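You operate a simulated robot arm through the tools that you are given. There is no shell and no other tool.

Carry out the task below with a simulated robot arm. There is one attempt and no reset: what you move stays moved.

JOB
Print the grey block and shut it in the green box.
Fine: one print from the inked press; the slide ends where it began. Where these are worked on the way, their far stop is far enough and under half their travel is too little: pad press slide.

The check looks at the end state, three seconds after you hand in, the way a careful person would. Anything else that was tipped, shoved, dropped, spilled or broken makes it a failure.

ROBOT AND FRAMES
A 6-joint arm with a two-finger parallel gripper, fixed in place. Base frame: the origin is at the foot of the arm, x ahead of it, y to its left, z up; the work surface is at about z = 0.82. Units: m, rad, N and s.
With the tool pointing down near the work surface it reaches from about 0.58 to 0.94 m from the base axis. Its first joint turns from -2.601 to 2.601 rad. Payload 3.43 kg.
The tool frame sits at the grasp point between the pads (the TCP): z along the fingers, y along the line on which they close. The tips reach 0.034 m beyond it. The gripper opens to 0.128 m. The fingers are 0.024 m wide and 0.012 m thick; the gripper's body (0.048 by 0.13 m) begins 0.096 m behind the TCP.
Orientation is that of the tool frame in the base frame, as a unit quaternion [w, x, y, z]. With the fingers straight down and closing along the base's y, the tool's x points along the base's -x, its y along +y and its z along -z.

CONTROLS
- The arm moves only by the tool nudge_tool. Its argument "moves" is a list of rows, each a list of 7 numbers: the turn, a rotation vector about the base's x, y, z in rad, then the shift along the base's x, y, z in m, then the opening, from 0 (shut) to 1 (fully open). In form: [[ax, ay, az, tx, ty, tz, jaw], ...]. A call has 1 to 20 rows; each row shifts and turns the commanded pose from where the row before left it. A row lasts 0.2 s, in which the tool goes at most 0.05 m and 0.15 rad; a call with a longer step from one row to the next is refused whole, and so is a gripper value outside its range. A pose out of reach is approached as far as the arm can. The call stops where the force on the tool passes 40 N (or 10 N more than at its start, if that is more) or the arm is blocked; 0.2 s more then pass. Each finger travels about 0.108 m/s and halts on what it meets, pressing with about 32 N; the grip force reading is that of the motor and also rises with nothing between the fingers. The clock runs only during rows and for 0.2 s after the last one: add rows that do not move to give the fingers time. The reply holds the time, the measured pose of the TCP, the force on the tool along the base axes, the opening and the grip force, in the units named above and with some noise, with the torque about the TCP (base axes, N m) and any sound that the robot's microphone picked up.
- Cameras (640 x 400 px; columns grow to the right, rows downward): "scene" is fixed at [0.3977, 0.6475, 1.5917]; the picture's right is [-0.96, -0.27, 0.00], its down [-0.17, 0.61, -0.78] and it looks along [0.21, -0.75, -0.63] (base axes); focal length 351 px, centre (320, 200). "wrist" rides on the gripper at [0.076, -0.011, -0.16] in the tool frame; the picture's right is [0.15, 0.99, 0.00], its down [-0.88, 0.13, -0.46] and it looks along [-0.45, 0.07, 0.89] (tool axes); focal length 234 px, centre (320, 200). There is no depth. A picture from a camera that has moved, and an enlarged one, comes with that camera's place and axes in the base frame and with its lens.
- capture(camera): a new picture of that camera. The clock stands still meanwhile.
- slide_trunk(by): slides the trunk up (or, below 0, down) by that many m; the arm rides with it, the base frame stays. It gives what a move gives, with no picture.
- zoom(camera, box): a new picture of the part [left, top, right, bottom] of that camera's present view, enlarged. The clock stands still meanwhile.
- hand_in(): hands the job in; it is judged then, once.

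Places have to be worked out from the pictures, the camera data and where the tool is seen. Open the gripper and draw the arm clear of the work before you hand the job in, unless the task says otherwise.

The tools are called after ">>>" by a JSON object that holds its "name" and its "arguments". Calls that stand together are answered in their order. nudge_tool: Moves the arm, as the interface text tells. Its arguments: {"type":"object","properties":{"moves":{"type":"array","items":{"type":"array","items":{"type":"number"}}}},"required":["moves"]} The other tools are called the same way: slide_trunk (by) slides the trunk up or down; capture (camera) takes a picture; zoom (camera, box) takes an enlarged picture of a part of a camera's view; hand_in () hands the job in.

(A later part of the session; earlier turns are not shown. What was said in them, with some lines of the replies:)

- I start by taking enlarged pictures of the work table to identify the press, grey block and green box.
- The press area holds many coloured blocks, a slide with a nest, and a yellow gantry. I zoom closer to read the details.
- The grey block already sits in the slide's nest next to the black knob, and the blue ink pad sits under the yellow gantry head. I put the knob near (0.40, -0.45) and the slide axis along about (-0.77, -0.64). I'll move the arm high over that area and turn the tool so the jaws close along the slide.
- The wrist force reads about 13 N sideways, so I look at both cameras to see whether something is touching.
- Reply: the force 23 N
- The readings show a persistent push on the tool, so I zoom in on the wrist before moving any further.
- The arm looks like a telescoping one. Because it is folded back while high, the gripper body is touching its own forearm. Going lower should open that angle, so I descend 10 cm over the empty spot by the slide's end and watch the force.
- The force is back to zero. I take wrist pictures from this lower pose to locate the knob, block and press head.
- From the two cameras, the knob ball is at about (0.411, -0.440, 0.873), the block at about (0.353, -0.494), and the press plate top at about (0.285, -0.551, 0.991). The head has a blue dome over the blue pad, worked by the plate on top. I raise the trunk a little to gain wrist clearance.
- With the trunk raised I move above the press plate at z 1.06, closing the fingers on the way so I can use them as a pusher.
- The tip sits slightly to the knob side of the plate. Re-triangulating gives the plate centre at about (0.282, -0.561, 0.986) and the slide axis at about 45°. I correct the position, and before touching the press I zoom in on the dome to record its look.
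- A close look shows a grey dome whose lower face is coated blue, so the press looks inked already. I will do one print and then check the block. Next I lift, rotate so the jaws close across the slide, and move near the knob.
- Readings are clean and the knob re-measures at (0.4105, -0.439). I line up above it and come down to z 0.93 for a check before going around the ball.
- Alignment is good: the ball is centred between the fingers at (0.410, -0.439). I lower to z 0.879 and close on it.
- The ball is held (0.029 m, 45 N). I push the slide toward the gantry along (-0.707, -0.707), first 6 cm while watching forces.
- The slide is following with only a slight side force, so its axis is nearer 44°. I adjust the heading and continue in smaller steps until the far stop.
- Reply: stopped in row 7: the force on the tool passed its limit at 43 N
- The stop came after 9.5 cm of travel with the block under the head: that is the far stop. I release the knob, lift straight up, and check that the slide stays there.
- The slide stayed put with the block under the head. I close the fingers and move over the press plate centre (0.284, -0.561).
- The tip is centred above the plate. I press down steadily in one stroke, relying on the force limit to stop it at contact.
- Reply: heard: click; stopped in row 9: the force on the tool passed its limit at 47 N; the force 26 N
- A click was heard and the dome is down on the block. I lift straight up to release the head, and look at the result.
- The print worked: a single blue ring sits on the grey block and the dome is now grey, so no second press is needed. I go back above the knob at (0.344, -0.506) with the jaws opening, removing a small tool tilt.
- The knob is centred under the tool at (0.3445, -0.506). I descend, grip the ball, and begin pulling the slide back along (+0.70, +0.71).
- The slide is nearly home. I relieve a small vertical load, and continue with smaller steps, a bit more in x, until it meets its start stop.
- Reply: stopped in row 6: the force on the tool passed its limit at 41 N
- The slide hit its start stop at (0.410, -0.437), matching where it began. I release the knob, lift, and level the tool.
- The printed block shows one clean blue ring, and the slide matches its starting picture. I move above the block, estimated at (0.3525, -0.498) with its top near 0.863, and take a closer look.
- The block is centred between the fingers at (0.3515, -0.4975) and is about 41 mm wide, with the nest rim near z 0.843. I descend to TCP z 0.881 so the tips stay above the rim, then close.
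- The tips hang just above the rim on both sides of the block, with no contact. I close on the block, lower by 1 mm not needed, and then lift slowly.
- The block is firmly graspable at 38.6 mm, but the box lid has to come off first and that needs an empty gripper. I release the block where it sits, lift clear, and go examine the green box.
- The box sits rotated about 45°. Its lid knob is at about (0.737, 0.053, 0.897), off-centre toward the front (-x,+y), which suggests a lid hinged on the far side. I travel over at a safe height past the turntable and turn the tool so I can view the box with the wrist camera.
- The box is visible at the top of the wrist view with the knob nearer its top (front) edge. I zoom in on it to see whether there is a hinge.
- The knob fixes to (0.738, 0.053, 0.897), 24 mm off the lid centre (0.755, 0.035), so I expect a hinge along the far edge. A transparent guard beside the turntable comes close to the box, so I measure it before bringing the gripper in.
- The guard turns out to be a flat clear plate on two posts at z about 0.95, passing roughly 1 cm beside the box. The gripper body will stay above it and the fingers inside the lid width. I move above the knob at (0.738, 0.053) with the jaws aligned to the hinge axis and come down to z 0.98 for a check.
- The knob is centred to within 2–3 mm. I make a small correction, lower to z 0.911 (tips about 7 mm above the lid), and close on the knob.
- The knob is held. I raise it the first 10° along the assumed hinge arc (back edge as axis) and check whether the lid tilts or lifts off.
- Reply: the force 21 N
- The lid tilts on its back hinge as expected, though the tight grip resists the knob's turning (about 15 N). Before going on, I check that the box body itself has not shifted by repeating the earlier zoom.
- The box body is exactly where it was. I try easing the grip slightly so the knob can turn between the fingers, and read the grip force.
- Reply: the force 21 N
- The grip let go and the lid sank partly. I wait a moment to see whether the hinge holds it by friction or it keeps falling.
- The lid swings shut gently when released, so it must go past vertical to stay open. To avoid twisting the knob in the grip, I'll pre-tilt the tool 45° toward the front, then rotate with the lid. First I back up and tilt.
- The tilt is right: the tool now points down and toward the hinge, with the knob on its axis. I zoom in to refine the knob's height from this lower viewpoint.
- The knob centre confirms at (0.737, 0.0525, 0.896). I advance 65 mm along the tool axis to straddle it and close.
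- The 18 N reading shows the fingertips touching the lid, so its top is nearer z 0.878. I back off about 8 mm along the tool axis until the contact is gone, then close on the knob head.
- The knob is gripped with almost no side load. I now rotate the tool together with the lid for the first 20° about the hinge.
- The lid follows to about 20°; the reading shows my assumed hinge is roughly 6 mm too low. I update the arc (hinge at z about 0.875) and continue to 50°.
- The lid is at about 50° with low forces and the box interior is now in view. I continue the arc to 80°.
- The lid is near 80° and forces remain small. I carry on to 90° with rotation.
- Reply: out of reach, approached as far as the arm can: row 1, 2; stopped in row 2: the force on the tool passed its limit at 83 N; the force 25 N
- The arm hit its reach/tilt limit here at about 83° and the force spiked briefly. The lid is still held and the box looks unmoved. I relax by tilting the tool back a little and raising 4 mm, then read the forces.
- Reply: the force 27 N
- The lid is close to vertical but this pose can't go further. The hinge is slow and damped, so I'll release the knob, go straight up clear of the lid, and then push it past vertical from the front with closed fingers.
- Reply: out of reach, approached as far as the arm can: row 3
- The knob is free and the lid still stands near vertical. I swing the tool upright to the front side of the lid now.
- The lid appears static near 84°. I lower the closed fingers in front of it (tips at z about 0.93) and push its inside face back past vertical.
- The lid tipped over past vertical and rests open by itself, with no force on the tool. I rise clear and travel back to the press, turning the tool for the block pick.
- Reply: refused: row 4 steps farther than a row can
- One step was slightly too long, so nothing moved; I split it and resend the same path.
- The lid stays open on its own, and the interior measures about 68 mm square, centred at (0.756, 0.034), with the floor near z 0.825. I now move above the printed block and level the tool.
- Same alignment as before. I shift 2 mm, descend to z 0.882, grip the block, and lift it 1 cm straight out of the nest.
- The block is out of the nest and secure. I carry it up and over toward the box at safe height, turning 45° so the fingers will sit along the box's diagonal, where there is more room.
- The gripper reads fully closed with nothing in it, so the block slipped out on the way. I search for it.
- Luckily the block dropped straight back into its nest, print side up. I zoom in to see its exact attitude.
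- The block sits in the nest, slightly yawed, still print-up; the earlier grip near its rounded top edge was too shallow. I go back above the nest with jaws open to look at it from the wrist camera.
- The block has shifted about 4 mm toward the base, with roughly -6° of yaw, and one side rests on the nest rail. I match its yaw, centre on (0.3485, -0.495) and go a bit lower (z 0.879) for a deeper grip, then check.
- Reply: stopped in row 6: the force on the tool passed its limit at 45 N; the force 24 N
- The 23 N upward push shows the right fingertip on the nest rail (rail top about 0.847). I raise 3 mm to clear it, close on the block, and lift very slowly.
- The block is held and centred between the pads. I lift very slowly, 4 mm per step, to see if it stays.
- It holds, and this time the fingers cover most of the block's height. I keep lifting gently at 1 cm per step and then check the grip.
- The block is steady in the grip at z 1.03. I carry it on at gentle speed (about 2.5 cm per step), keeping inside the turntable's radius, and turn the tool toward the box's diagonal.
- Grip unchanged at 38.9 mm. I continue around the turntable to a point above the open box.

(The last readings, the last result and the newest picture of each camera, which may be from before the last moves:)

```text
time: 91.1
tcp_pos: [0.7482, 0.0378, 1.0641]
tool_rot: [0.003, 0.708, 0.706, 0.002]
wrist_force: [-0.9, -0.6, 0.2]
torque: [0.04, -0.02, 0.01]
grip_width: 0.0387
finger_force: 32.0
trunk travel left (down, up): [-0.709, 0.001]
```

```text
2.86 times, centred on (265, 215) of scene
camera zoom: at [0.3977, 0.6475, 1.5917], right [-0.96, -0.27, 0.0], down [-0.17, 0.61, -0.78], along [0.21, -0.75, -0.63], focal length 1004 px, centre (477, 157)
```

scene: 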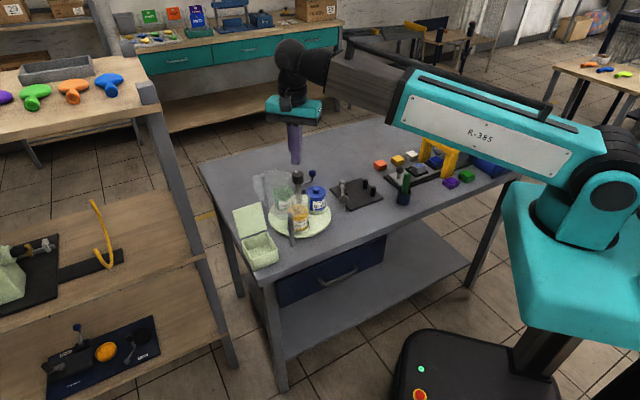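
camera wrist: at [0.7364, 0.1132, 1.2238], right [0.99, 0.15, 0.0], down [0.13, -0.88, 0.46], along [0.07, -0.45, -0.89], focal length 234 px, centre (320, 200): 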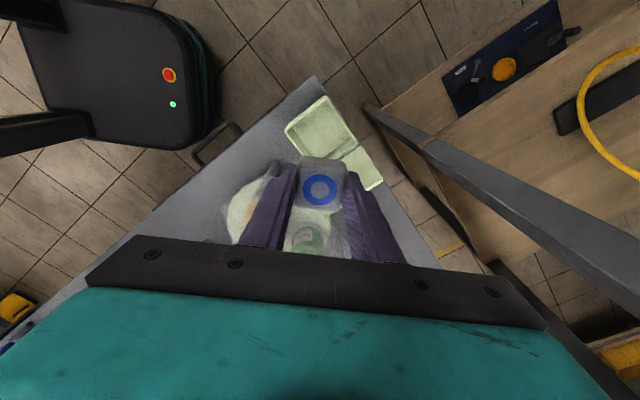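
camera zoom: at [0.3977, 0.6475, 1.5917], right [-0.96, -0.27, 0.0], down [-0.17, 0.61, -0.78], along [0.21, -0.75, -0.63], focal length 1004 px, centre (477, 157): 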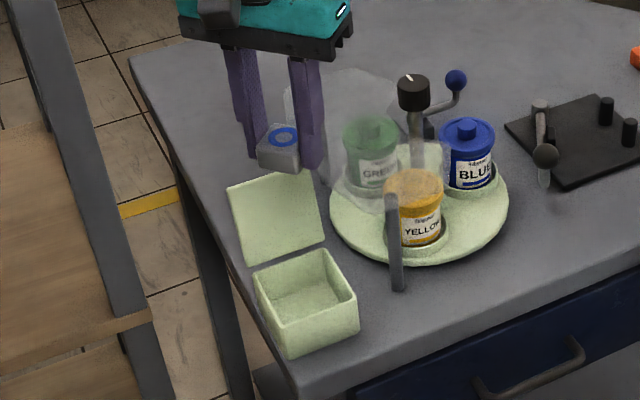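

The block hangs over the box area with the lid open behind. I zoom on the wrist view to fix the box opening's centre precisely.

>>> {"name": "zoom", "arguments": {"camera": "wrist", "box": [260, 70, 420, 210]}}

>>> {"name": "zoom", "arguments": {"camera": "scene", "box": [235, 222, 290, 277]}}

```text
2.86 times, centred on (340, 140) of wrist
camera zoom: at [0.7364, 0.1132, 1.2238], right [0.99, 0.15, 0.0], down [0.13, -0.88, 0.46], along [0.07, -0.45, -0.89], focal length 669 px, centre (263, 371)
```

zoom: 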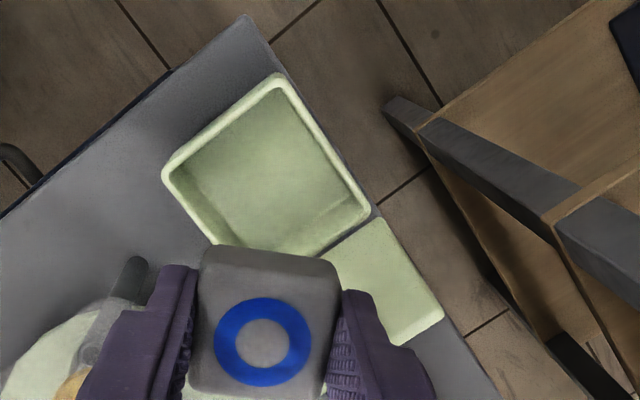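

```text
7.27 times, centred on (262, 250) of scene
camera zoom: at [0.3977, 0.6475, 1.5917], right [-0.96, -0.27, 0.0], down [-0.17, 0.61, -0.78], along [0.21, -0.75, -0.63], focal length 2556 px, centre (738, -160)
```

zoom: 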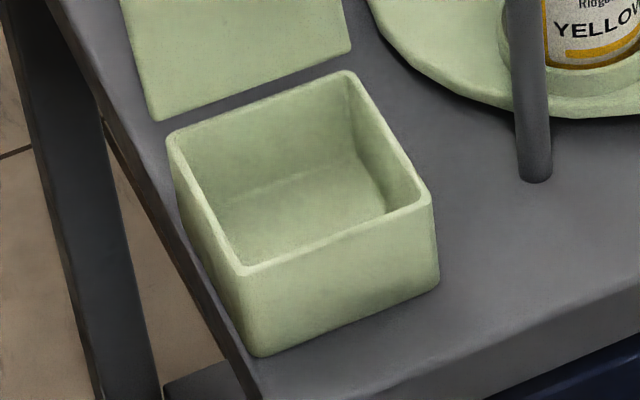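

By combining views, I put the box centre at about (0.7515, 0.038). I shift onto it and lower slowly to z 0.99 for a closer check.

>>> {"name": "nudge_tool", "arguments": {"moves": [[0, 0, 0, 0.0015, 0.0003, -0.008, 0], [0, 0, 0, 0.002, 0, -0.014, 0], [0, 0, 0, 0, 0, -0.015, 0], [0, 0, 0, 0, 0, -0.015, 0], [0, 0, 0, 0, 0, -0.014, 0], [0, 0, 0, 0, 0, -0.008, 0], [0, 0, 0, 0, 0, 0, 0]]}}

>>> {"name": "zoom", "arguments": {"camera": "wrist", "box": [220, 40, 420, 240]}}

>>> {"name": "zoom", "arguments": {"camera": "scene", "box": [220, 190, 300, 280]}}

```text
time: 92.7
tcp_pos: [0.753, 0.0383, 0.9881]
tool_rot: [0.002, 0.707, 0.707, 0.001]
wrist_force: [-0.1, -0.4, -0.2]
torque: [0.02, -0.01, 0.0]
grip_width: 0.0385
finger_force: 32.7
trunk travel left (down, up): [-0.709, 0.001]
```

```text
2.00 times, centred on (320, 140) of wrist
camera zoom: at [0.741, 0.1137, 1.1494], right [0.99, 0.15, 0.0], down [0.13, -0.88, 0.46], along [0.07, -0.45, -0.89], focal length 468 px, centre (320, 320)
```

zoom: 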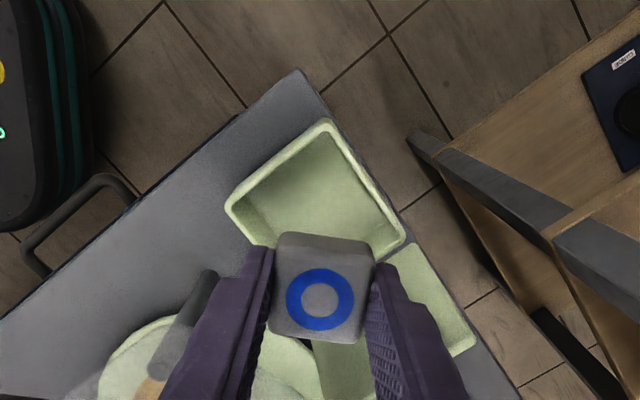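

```text
4.44 times, centred on (260, 235) of scene
camera zoom: at [0.3977, 0.6475, 1.5917], right [-0.96, -0.27, 0.0], down [-0.17, 0.61, -0.78], along [0.21, -0.75, -0.63], focal length 1562 px, centre (587, 44)
```

zoom: 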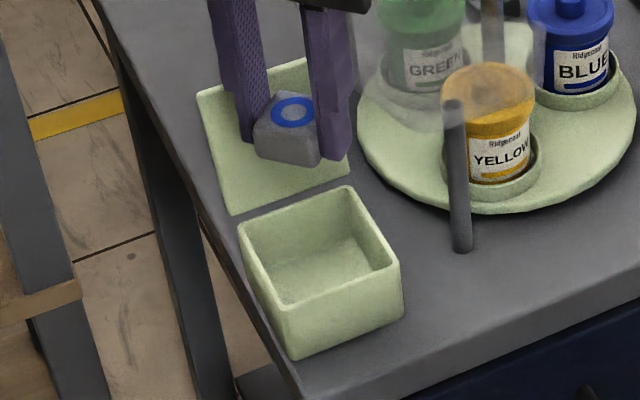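

The wrist view puts the opening centre at (0.7505, 0.038). I nudge 1.5 mm and lower until the fingertips are just above the rim, then check the fit.

>>> {"name": "nudge_tool", "arguments": {"moves": [[0, 0, 0, -0.0015, 0.0002, -0.008, 0], [0, 0, 0, 0, 0, -0.014, 0], [0, 0, 0, 0, 0, -0.015, 0], [0, 0, 0, 0, 0, -0.015, 0], [0, 0, 0, 0, 0, -0.013, 0], [0, 0, 0, 0, 0, -0.008, 0], [0, 0, 0, 0, 0, 0, 0]]}}

>>> {"name": "zoom", "arguments": {"camera": "wrist", "box": [240, 60, 400, 220]}}

>>> {"name": "zoom", "arguments": {"camera": "scene", "box": [220, 190, 300, 280]}}

```text
time: 94.3
tcp_pos: [0.7511, 0.0368, 0.9141]
tool_rot: [0.003, 0.708, 0.707, 0.001]
wrist_force: [0.2, -0.2, -0.6]
torque: [0.01, 0.01, 0.0]
grip_width: 0.0388
finger_force: 31.9
trunk travel left (down, up): [-0.709, 0.001]
```

```text
2.50 times, centred on (320, 140) of wrist
camera zoom: at [0.739, 0.1132, 1.075], right [0.99, 0.15, 0.0], down [0.13, -0.88, 0.46], along [0.07, -0.45, -0.89], focal length 585 px, centre (320, 350)
```

zoom: 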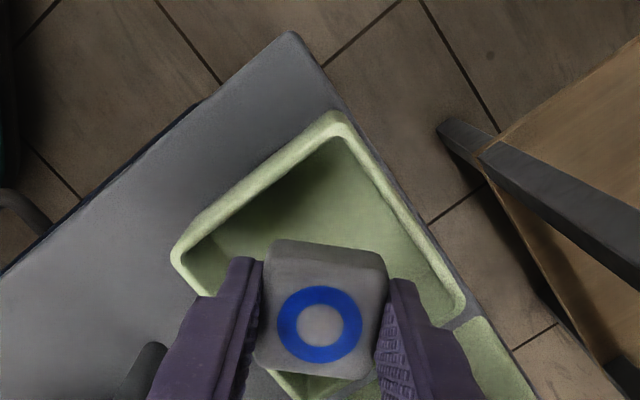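

```text
4.44 times, centred on (260, 235) of scene
camera zoom: at [0.3977, 0.6475, 1.5917], right [-0.96, -0.27, 0.0], down [-0.17, 0.61, -0.78], along [0.21, -0.75, -0.63], focal length 1562 px, centre (587, 44)
```

zoom: 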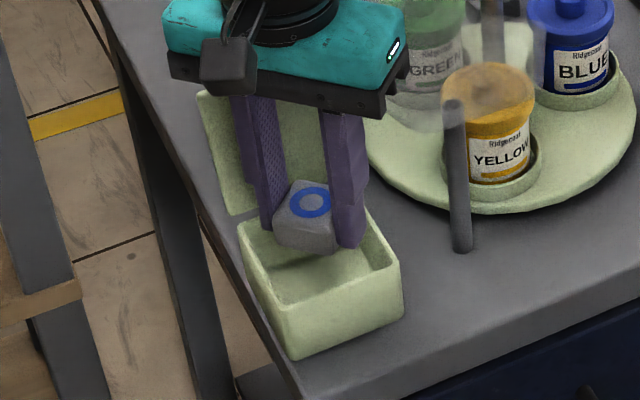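

The fingers and block fit inside the rim along the diagonal. I shift 1 mm and lower gently into the box to TCP z 0.866, watching for contact.

>>> {"name": "nudge_tool", "arguments": {"moves": [[0, 0, 0, 0, 0.001, -0.006, 0], [0, 0, 0, 0, 0, -0.008, 0], [0, 0, 0, 0, 0, -0.008, 0], [0, 0, 0, 0, 0, -0.008, 0], [0, 0, 0, 0, 0, -0.008, 0], [0, 0, 0, 0, 0, -0.006, 0], [0, 0, 0, 0, 0, -0.004, 0], [0, 0, 0, 0, 0, 0, 0]]}}

>>> {"name": "zoom", "arguments": {"camera": "wrist", "box": [240, 60, 400, 220]}}

>>> {"name": "zoom", "arguments": {"camera": "scene", "box": [220, 190, 300, 280]}}

```text
time: 96.1
tcp_pos: [0.7512, 0.0384, 0.8674]
tool_rot: [0.003, 0.707, 0.707, 0.002]
wrist_force: [0.6, 0.6, 0.8]
torque: [0.0, 0.03, 0.01]
grip_width: 0.0389
finger_force: 31.7
trunk travel left (down, up): [-0.709, 0.001]
```

```text
2.50 times, centred on (320, 140) of wrist
camera zoom: at [0.7396, 0.1141, 1.0285], right [0.99, 0.15, 0.0], down [0.13, -0.88, 0.46], along [0.07, -0.45, -0.89], focal length 585 px, centre (320, 350)
```

zoom: 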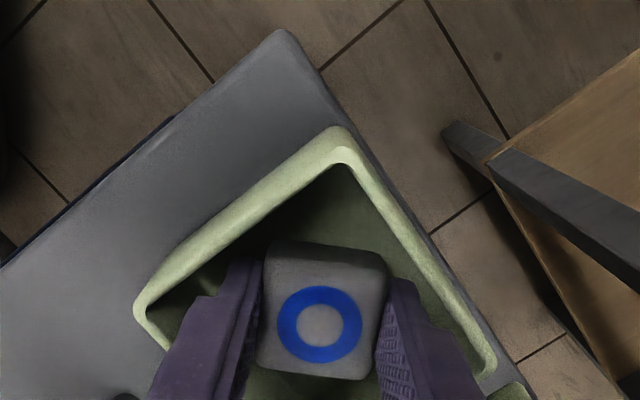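

```text
4.44 times, centred on (260, 235) of scene
camera zoom: at [0.3977, 0.6475, 1.5917], right [-0.96, -0.27, 0.0], down [-0.17, 0.61, -0.78], along [0.21, -0.75, -0.63], focal length 1562 px, centre (587, 44)
```

zoom: 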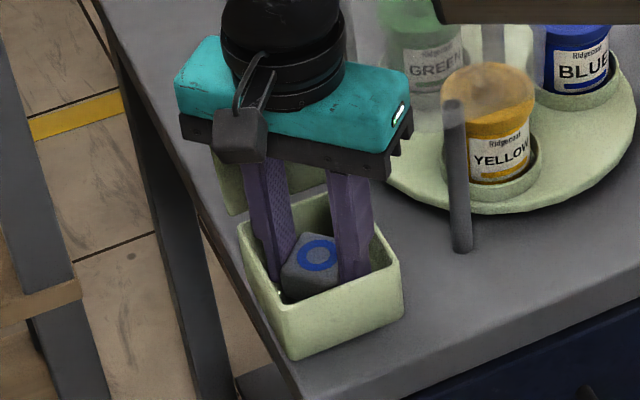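

No contact at all, and the block is well below the rim. I go 4 mm further down, then open just enough (about 3 mm per side) to release it.

>>> {"name": "nudge_tool", "arguments": {"moves": [[0, 0, 0, 0, 0, -0.002, 0], [0, 0, 0, 0, 0, -0.002, 0], [0, 0, 0, 0, 0, 0, 0]]}}

```text
time: 96.9
tcp_pos: [0.7504, 0.0392, 0.865]
tool_rot: [0.003, 0.708, 0.707, 0.001]
wrist_force: [0.1, -0.1, -0.5]
torque: [0.0, -0.03, 0.0]
grip_width: 0.0386
finger_force: 31.7
trunk travel left (down, up): [-0.709, 0.001]
```

>>> {"name": "nudge_tool", "arguments": {"moves": [[0, 0, 0, 0, 0, 0, 0.32], [0, 0, 0, 0, 0, 0, 0.345], [0, 0, 0, 0, 0, 0, 0.345], [0, 0, 0, 0, 0, 0, 0.345]]}}

>>> {"name": "zoom", "arguments": {"camera": "wrist", "box": [240, 60, 400, 220]}}

>>> {"name": "zoom", "arguments": {"camera": "scene", "box": [220, 190, 300, 280]}}

```text
time: 97.9
tcp_pos: [0.7512, 0.0397, 0.8655]
tool_rot: [0.002, 0.708, 0.707, 0.001]
wrist_force: [0.5, -0.9, -0.9]
torque: [0.01, 0.01, -0.02]
grip_width: 0.0439
finger_force: 0.0
trunk travel left (down, up): [-0.709, 0.001]
```

```text
2.50 times, centred on (320, 140) of wrist
camera zoom: at [0.7388, 0.1149, 1.0249], right [0.99, 0.15, 0.0], down [0.13, -0.88, 0.46], along [0.07, -0.45, -0.89], focal length 585 px, centre (320, 350)
```

zoom: 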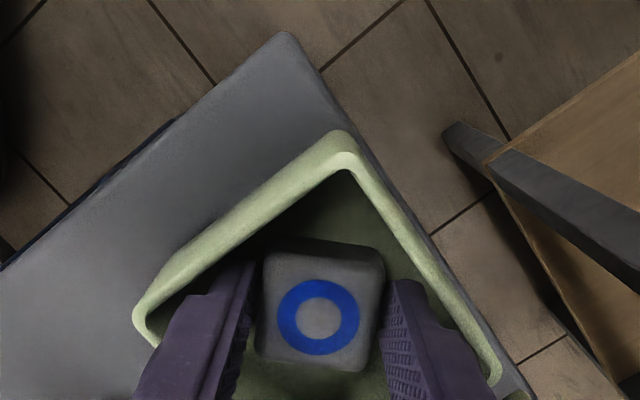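

```text
4.44 times, centred on (260, 235) of scene
camera zoom: at [0.3977, 0.6475, 1.5917], right [-0.96, -0.27, 0.0], down [-0.17, 0.61, -0.78], along [0.21, -0.75, -0.63], focal length 1562 px, centre (587, 44)
```

zoom: 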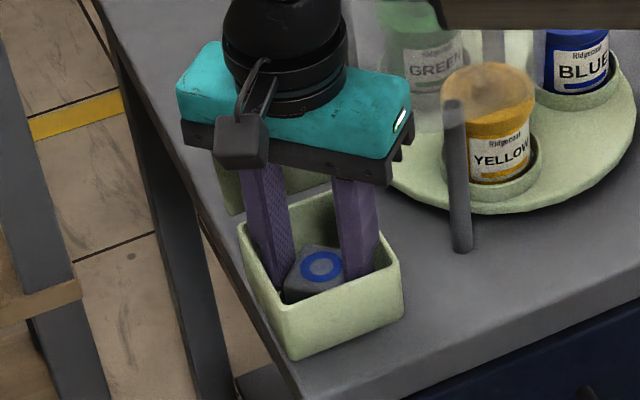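

The block now rests free in the box with the print up. I withdraw straight up.

>>> {"name": "nudge_tool", "arguments": {"moves": [[0, 0, 0, 0, 0, 0.006, 0.345], [0, 0, 0, 0, 0, 0.012, 0.345], [0, 0, 0, 0, 0, 0.02, 0.345], [0, 0, 0, 0, 0, 0.03, 0.345], [0, 0, 0, 0, 0, 0.04, 0.345], [0, 0, 0, 0, 0, 0.04, 0.345], [0, 0, 0, 0, 0, 0.04, 0.3], [0, 0, 0, 0, 0, 0, 0.2]]}}

>>> {"name": "zoom", "arguments": {"camera": "scene", "box": [220, 190, 300, 280]}}

>>> {"name": "capture", "arguments": {"camera": "wrist"}}

```text
time: 99.7
tcp_pos: [0.7534, 0.0369, 1.0555]
tool_rot: [0.002, 0.708, 0.707, 0.0]
wrist_force: [-0.2, 0.6, -0.5]
torque: [-0.01, 0.03, -0.01]
grip_width: 0.0258
finger_force: 0.0
trunk travel left (down, up): [-0.709, 0.001]
```

```text
4.44 times, centred on (260, 235) of scene
camera zoom: at [0.3977, 0.6475, 1.5917], right [-0.96, -0.27, 0.0], down [-0.17, 0.61, -0.78], along [0.21, -0.75, -0.63], focal length 1562 px, centre (587, 44)
```

zoom: 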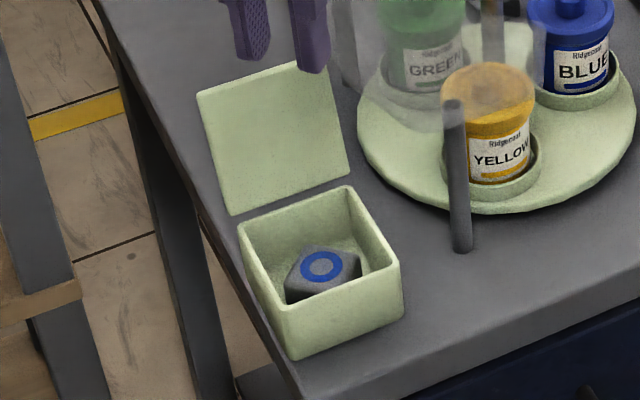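

```text
taken
camera wrist: at [0.7409, 0.1132, 1.2149], right [0.99, 0.15, 0.0], down [0.13, -0.88, 0.46], along [0.07, -0.45, -0.89], focal length 234 px, centre (320, 200)
```

wrist: 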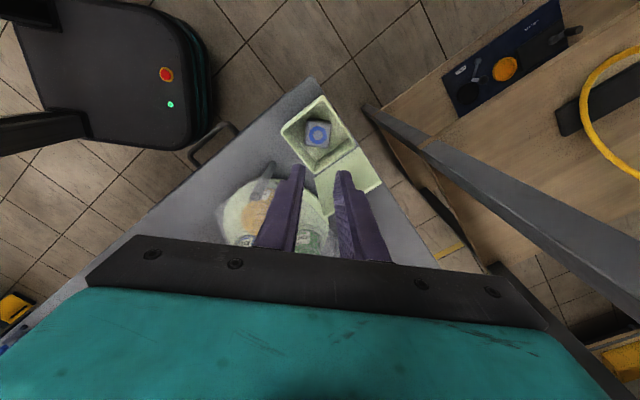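

The block sits flat in the box. To close, I go behind the lid with closed fingers and push the knob forward past vertical. First I move to the back side at z 1.03.

>>> {"name": "nudge_tool", "arguments": {"moves": [[0, 0, 0, 0.015, -0.015, 0, 0], [0, 0, 0, 0.025, -0.025, -0.005, 0], [0, 0, 0, 0.025, -0.025, -0.01, 0], [0, 0, 0, 0.0255, -0.026, -0.01, 0], [0, 0, 0, 0, 0, 0, 0]]}}

>>> {"name": "capture", "arguments": {"camera": "wrist"}}

>>> {"name": "zoom", "arguments": {"camera": "scene", "box": [210, 160, 310, 280]}}

```text
time: 100.9
tcp_pos: [0.8409, -0.052, 1.0295]
tool_rot: [0.003, 0.708, 0.706, 0.002]
wrist_force: [0.6, -0.2, 0.6]
torque: [-0.03, 0.0, 0.02]
grip_width: 0.0001
finger_force: 32.1
trunk travel left (down, up): [-0.709, 0.001]
```

```text
taken
camera wrist: at [0.8298, 0.0242, 1.189], right [0.99, 0.15, 0.0], down [0.13, -0.88, 0.46], along [0.07, -0.45, -0.89], focal length 234 px, centre (320, 200)
```

wrist: 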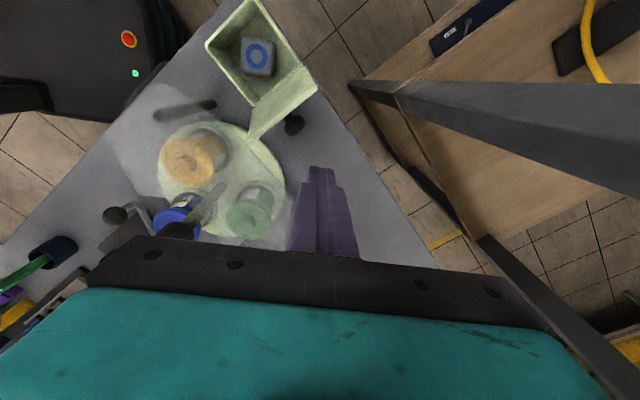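

```text
3.33 times, centred on (260, 220) of scene
camera zoom: at [0.3977, 0.6475, 1.5917], right [-0.96, -0.27, 0.0], down [-0.17, 0.61, -0.78], along [0.21, -0.75, -0.63], focal length 1171 px, centre (520, 133)
```

zoom: 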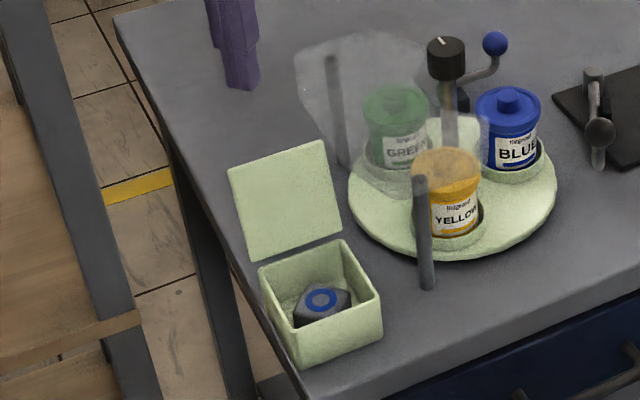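

The knob shows behind the lid at (0.808, -0.022), right on my line. I turn 45° so a flat finger face meets it, then lower behind it to z 0.95.

>>> {"name": "nudge_tool", "arguments": {"moves": [[0, 0, 0.131, 0, 0, 0, 0], [0, 0, 0.131, 0, 0, 0, 0], [0, 0, 0.131, 0, 0, 0, 0], [0, 0, 0.131, 0, 0, 0, 0], [0, 0, 0.131, 0, 0, 0, 0], [0, 0, 0.13, 0, 0, 0, 0], [0, 0, 0, 0, 0, -0.03, 0], [0, 0, 0, 0, 0, -0.03, 0], [0, 0, 0, 0, 0, -0.0195, 0], [0, 0, 0, 0, 0, 0, 0]]}}

>>> {"name": "capture", "arguments": {"camera": "wrist"}}

>>> {"name": "zoom", "arguments": {"camera": "scene", "box": [210, 160, 310, 280]}}

```text
time: 103.1
tcp_pos: [0.8416, -0.0505, 0.9455]
tool_rot: [0.001, 0.384, 0.924, 0.002]
wrist_force: [0.2, -0.1, -0.4]
torque: [0.0, -0.01, -0.01]
grip_width: 0.0
finger_force: 31.8
trunk travel left (down, up): [-0.709, 0.001]
```

```text
taken
camera wrist: at [0.7797, -0.0059, 1.106], right [0.6, 0.8, 0.0], down [0.71, -0.53, 0.46], along [0.37, -0.27, -0.89], focal length 234 px, centre (320, 200)
```

wrist: 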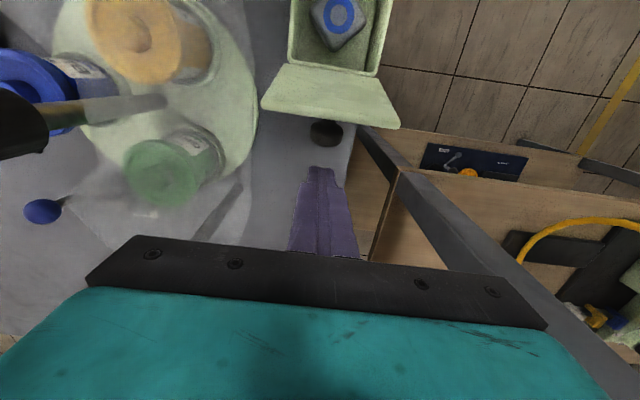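

```text
3.33 times, centred on (260, 220) of scene
camera zoom: at [0.3977, 0.6475, 1.5917], right [-0.96, -0.27, 0.0], down [-0.17, 0.61, -0.78], along [0.21, -0.75, -0.63], focal length 1171 px, centre (520, 133)
```

zoom: 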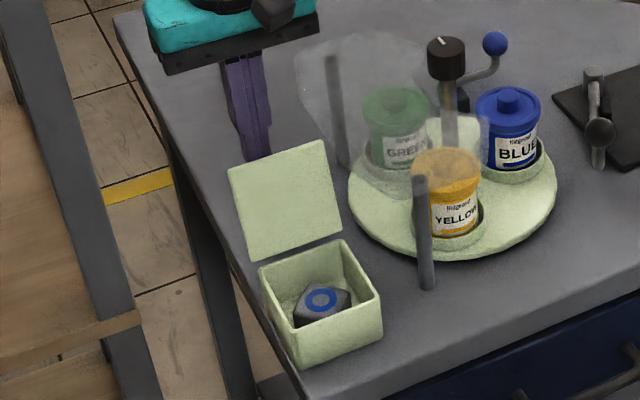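

Finger and knob are aligned. I push forward in the -x,+y direction in moderate steps to bring the lid up past vertical.

>>> {"name": "nudge_tool", "arguments": {"moves": [[0, 0, 0, -0.0068, 0.0068, 0, 0], [0, 0, 0, -0.0068, 0.0068, 0, 0], [0, 0, 0, -0.005, 0.005, 0, 0], [0, 0, 0, -0.005, 0.005, 0, 0], [0, 0, 0, -0.005, 0.005, 0, 0], [0, 0, 0, -0.005, 0.005, 0, 0], [0, 0, 0, 0, 0, 0, 0]]}}

>>> {"name": "zoom", "arguments": {"camera": "scene", "box": [210, 160, 310, 280]}}

>>> {"name": "capture", "arguments": {"camera": "wrist"}}

```text
time: 104.7
tcp_pos: [0.8073, -0.0175, 0.9462]
tool_rot: [0.002, 0.383, 0.924, 0.003]
wrist_force: [0.6, -0.5, -0.3]
torque: [0.0, -0.05, 0.03]
grip_width: 0.0
finger_force: 31.9
trunk travel left (down, up): [-0.709, 0.001]
```

```text
3.33 times, centred on (260, 220) of scene
camera zoom: at [0.3977, 0.6475, 1.5917], right [-0.96, -0.27, 0.0], down [-0.17, 0.61, -0.78], along [0.21, -0.75, -0.63], focal length 1171 px, centre (520, 133)
```

zoom: 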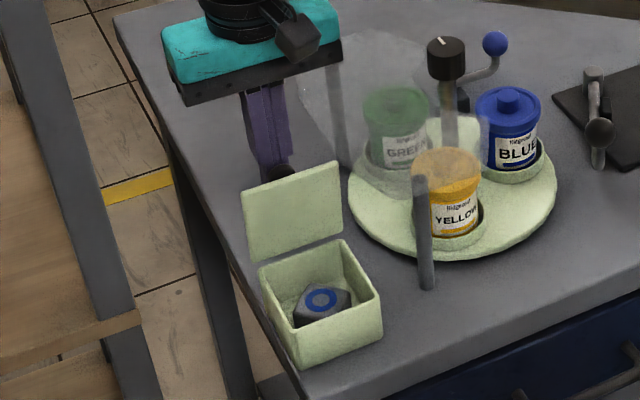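

```text
taken
camera wrist: at [0.7448, 0.0271, 1.1071], right [0.6, 0.8, 0.0], down [0.71, -0.53, 0.46], along [0.37, -0.27, -0.89], focal length 234 px, centre (320, 200)
```

wrist: 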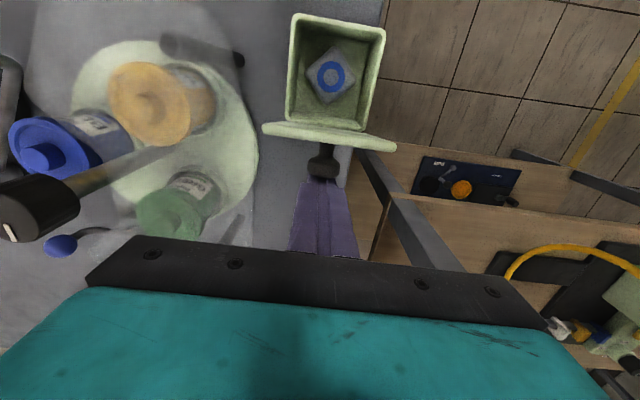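

The lid is about vertical. I keep pushing another 3 cm so it tips forward, then look at how it falls.

>>> {"name": "nudge_tool", "arguments": {"moves": [[0, 0, 0, -0.005, 0.005, 0, 0], [0, 0, 0, -0.005, 0.005, 0, 0], [0, 0, 0, -0.005, 0.005, 0, 0], [0, 0, 0, -0.004, 0.004, 0, 0]]}}

>>> {"name": "zoom", "arguments": {"camera": "scene", "box": [210, 160, 310, 280]}}

```text
time: 105.7
tcp_pos: [0.788, 0.0004, 0.9475]
tool_rot: [0.001, 0.384, 0.923, 0.002]
wrist_force: [0.7, -0.1, 0.3]
torque: [0.01, 0.01, 0.01]
grip_width: 0.0
finger_force: 31.9
trunk travel left (down, up): [-0.709, 0.001]
```

```text
3.33 times, centred on (260, 220) of scene
camera zoom: at [0.3977, 0.6475, 1.5917], right [-0.96, -0.27, 0.0], down [-0.17, 0.61, -0.78], along [0.21, -0.75, -0.63], focal length 1171 px, centre (520, 133)
```

zoom: 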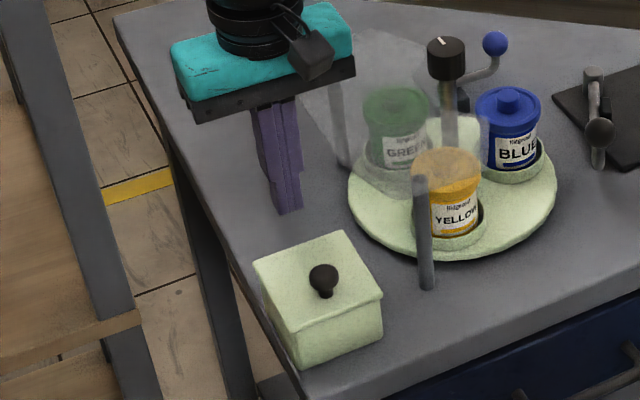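

The lid has swung shut over the block. I raise the arm clear and compare the closed box with its starting picture.

>>> {"name": "nudge_tool", "arguments": {"moves": [[0, 0, 0, 0, 0, 0.03, 0], [0, 0, 0, 0, 0, 0.04, 0], [0, 0, 0, 0, 0, 0.04, 0], [0, 0, 0, 0, 0, 0.03, 0], [0, 0, 0, 0, 0, 0, 0]]}}

>>> {"name": "zoom", "arguments": {"camera": "scene", "box": [235, 222, 290, 277]}}

>>> {"name": "capture", "arguments": {"camera": "wrist"}}

>>> {"name": "capture", "arguments": {"camera": "scene"}}

```text
time: 106.9
tcp_pos: [0.7864, 0.0002, 1.0871]
tool_rot: [0.001, 0.383, 0.924, 0.001]
wrist_force: [-0.7, -0.3, 0.2]
torque: [0.01, 0.03, 0.01]
grip_width: 0.0002
finger_force: 32.4
trunk travel left (down, up): [-0.709, 0.001]
```

```text
7.27 times, centred on (262, 250) of scene
camera zoom: at [0.3977, 0.6475, 1.5917], right [-0.96, -0.27, 0.0], down [-0.17, 0.61, -0.78], along [0.21, -0.75, -0.63], focal length 2556 px, centre (738, -160)
```

zoom: 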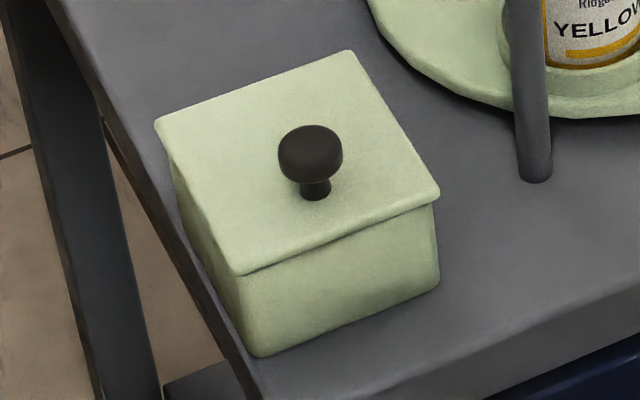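

```text
taken
camera wrist: at [0.7239, 0.0453, 1.2468], right [0.6, 0.8, 0.0], down [0.71, -0.53, 0.46], along [0.37, -0.27, -0.89], focal length 234 px, centre (320, 200)
```

wrist: 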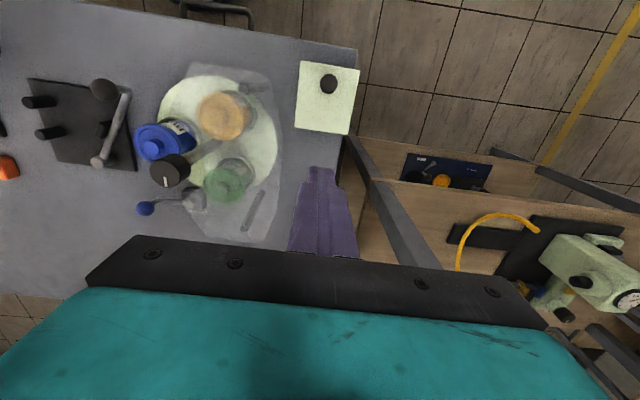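

```text
taken
```

scene: 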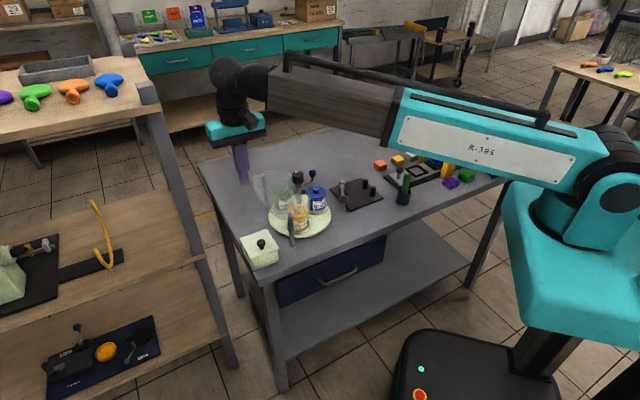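

The box is closed exactly as at the start. I open the gripper and draw the arm back to its starting pose, then do a final check of the press area.

>>> {"name": "nudge_tool", "arguments": {"moves": [[0, 0, 0, 0, 0, 0.04, 0], [0, 0, 0.131, 0, -0.03, 0.005, 0.2], [0, 0, 0.131, 0, -0.03, 0, 0.4], [0, 0, 0.131, 0, -0.03, 0, 0.6], [0, 0, 0.131, 0, -0.03, 0, 0.8], [0, 0, 0.131, 0, -0.03, 0, 1], [0, 0, 0.13, 0, -0.03, 0, 1], [0, 0, 0, 0, -0.03, 0, 1], [0, 0, 0, 0, -0.027, 0, 1], [0, 0, 0, 0, 0, 0, 1]]}}

>>> {"name": "zoom", "arguments": {"camera": "scene", "box": [340, 110, 500, 220]}}

>>> {"name": "zoom", "arguments": {"camera": "scene", "box": [220, 150, 400, 280]}}

>>> {"name": "zoom", "arguments": {"camera": "scene", "box": [380, 130, 480, 192]}}

```text
time: 109.1
tcp_pos: [0.7903, -0.2359, 1.132]
tool_rot: [0.001, 0.0, 1.0, 0.004]
wrist_force: [0.2, -0.3, 0.0]
torque: [0.01, 0.0, 0.0]
grip_width: 0.1279
finger_force: 0.1
trunk travel left (down, up): [-0.709, 0.001]
```

```text
3.64 times, centred on (420, 165) of scene
camera zoom: at [0.3977, 0.6475, 1.5917], right [-0.96, -0.27, 0.0], down [-0.17, 0.61, -0.78], along [0.21, -0.75, -0.63], focal length 1278 px, centre (-44, 327)
```

zoom: 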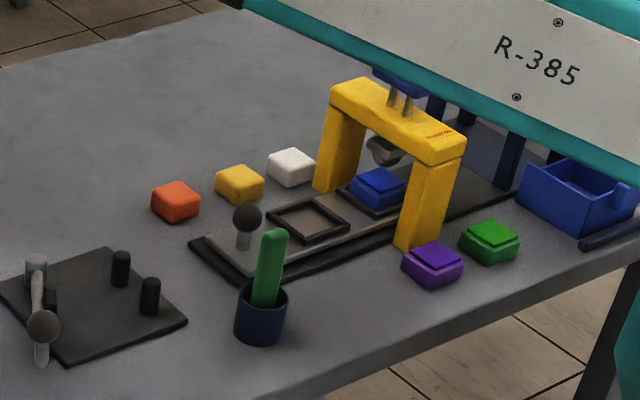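

```text
3.08 times, centred on (310, 215) of scene
camera zoom: at [0.3977, 0.6475, 1.5917], right [-0.96, -0.27, 0.0], down [-0.17, 0.61, -0.78], along [0.21, -0.75, -0.63], focal length 1081 px, centre (351, 154)
```

zoom: 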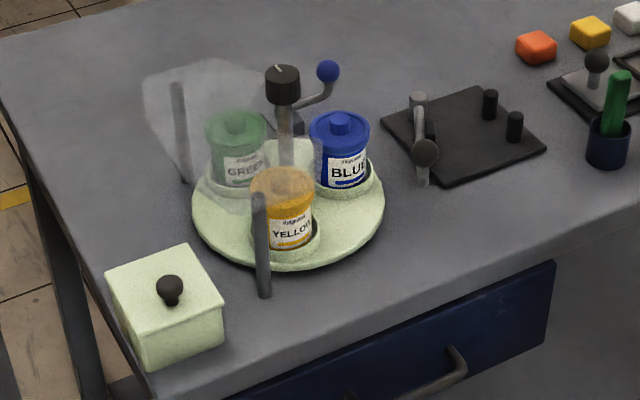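

```text
6.40 times, centred on (430, 161) of scene
camera zoom: at [0.3977, 0.6475, 1.5917], right [-0.96, -0.27, 0.0], down [-0.17, 0.61, -0.78], along [0.21, -0.75, -0.63], focal length 2249 px, centre (-384, 450)
```

zoom: 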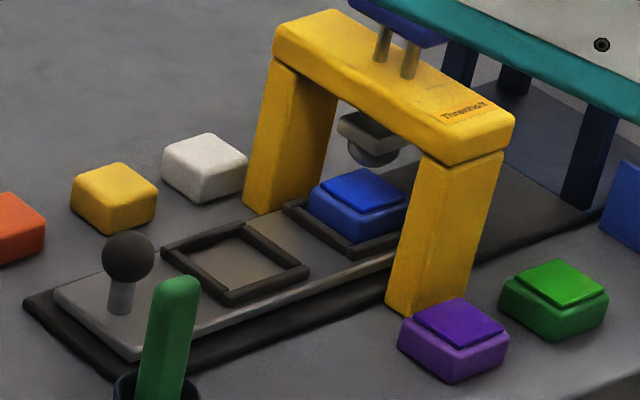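

The slide, knob, spare pads, other blocks, jars and marker all match the starting pictures. The printed block is shut in the green box, and the arm is clear with the gripper open. I hand in the job.

>>> {"name": "hand_in", "arguments": {}}

```text
The job is handed in.
```

The grey block got one blue ring print and is now shut inside the green box. The job is handed in.

- **Print:** I pushed the press slide to its far stop and pressed once; there was a click and a clean blue ring. I then pulled the slide back to its start stop, and its position matches the starting picture.
- **Box:** The lid is hinged at the back. I opened it past vertical, set the block in with the print facing up, and pushed the lid closed. The closed box looks the same as at the start.
- **Slip on the way:** On the first carry the block slipped out of the gripper and dropped back into its nest on the slide, print still up. I picked it up again with a deeper grip and carried it slowly.
- **Lid opening force:** While I was opening the lid, the arm reached its limit and the force briefly rose to 83 N. The box did not move.
- **Rest of the table:** In the final zooms, everything else on the table looks as it did at the start. The gripper is open and the arm is clear. The trunk is still raised 34 mm; I left it there.
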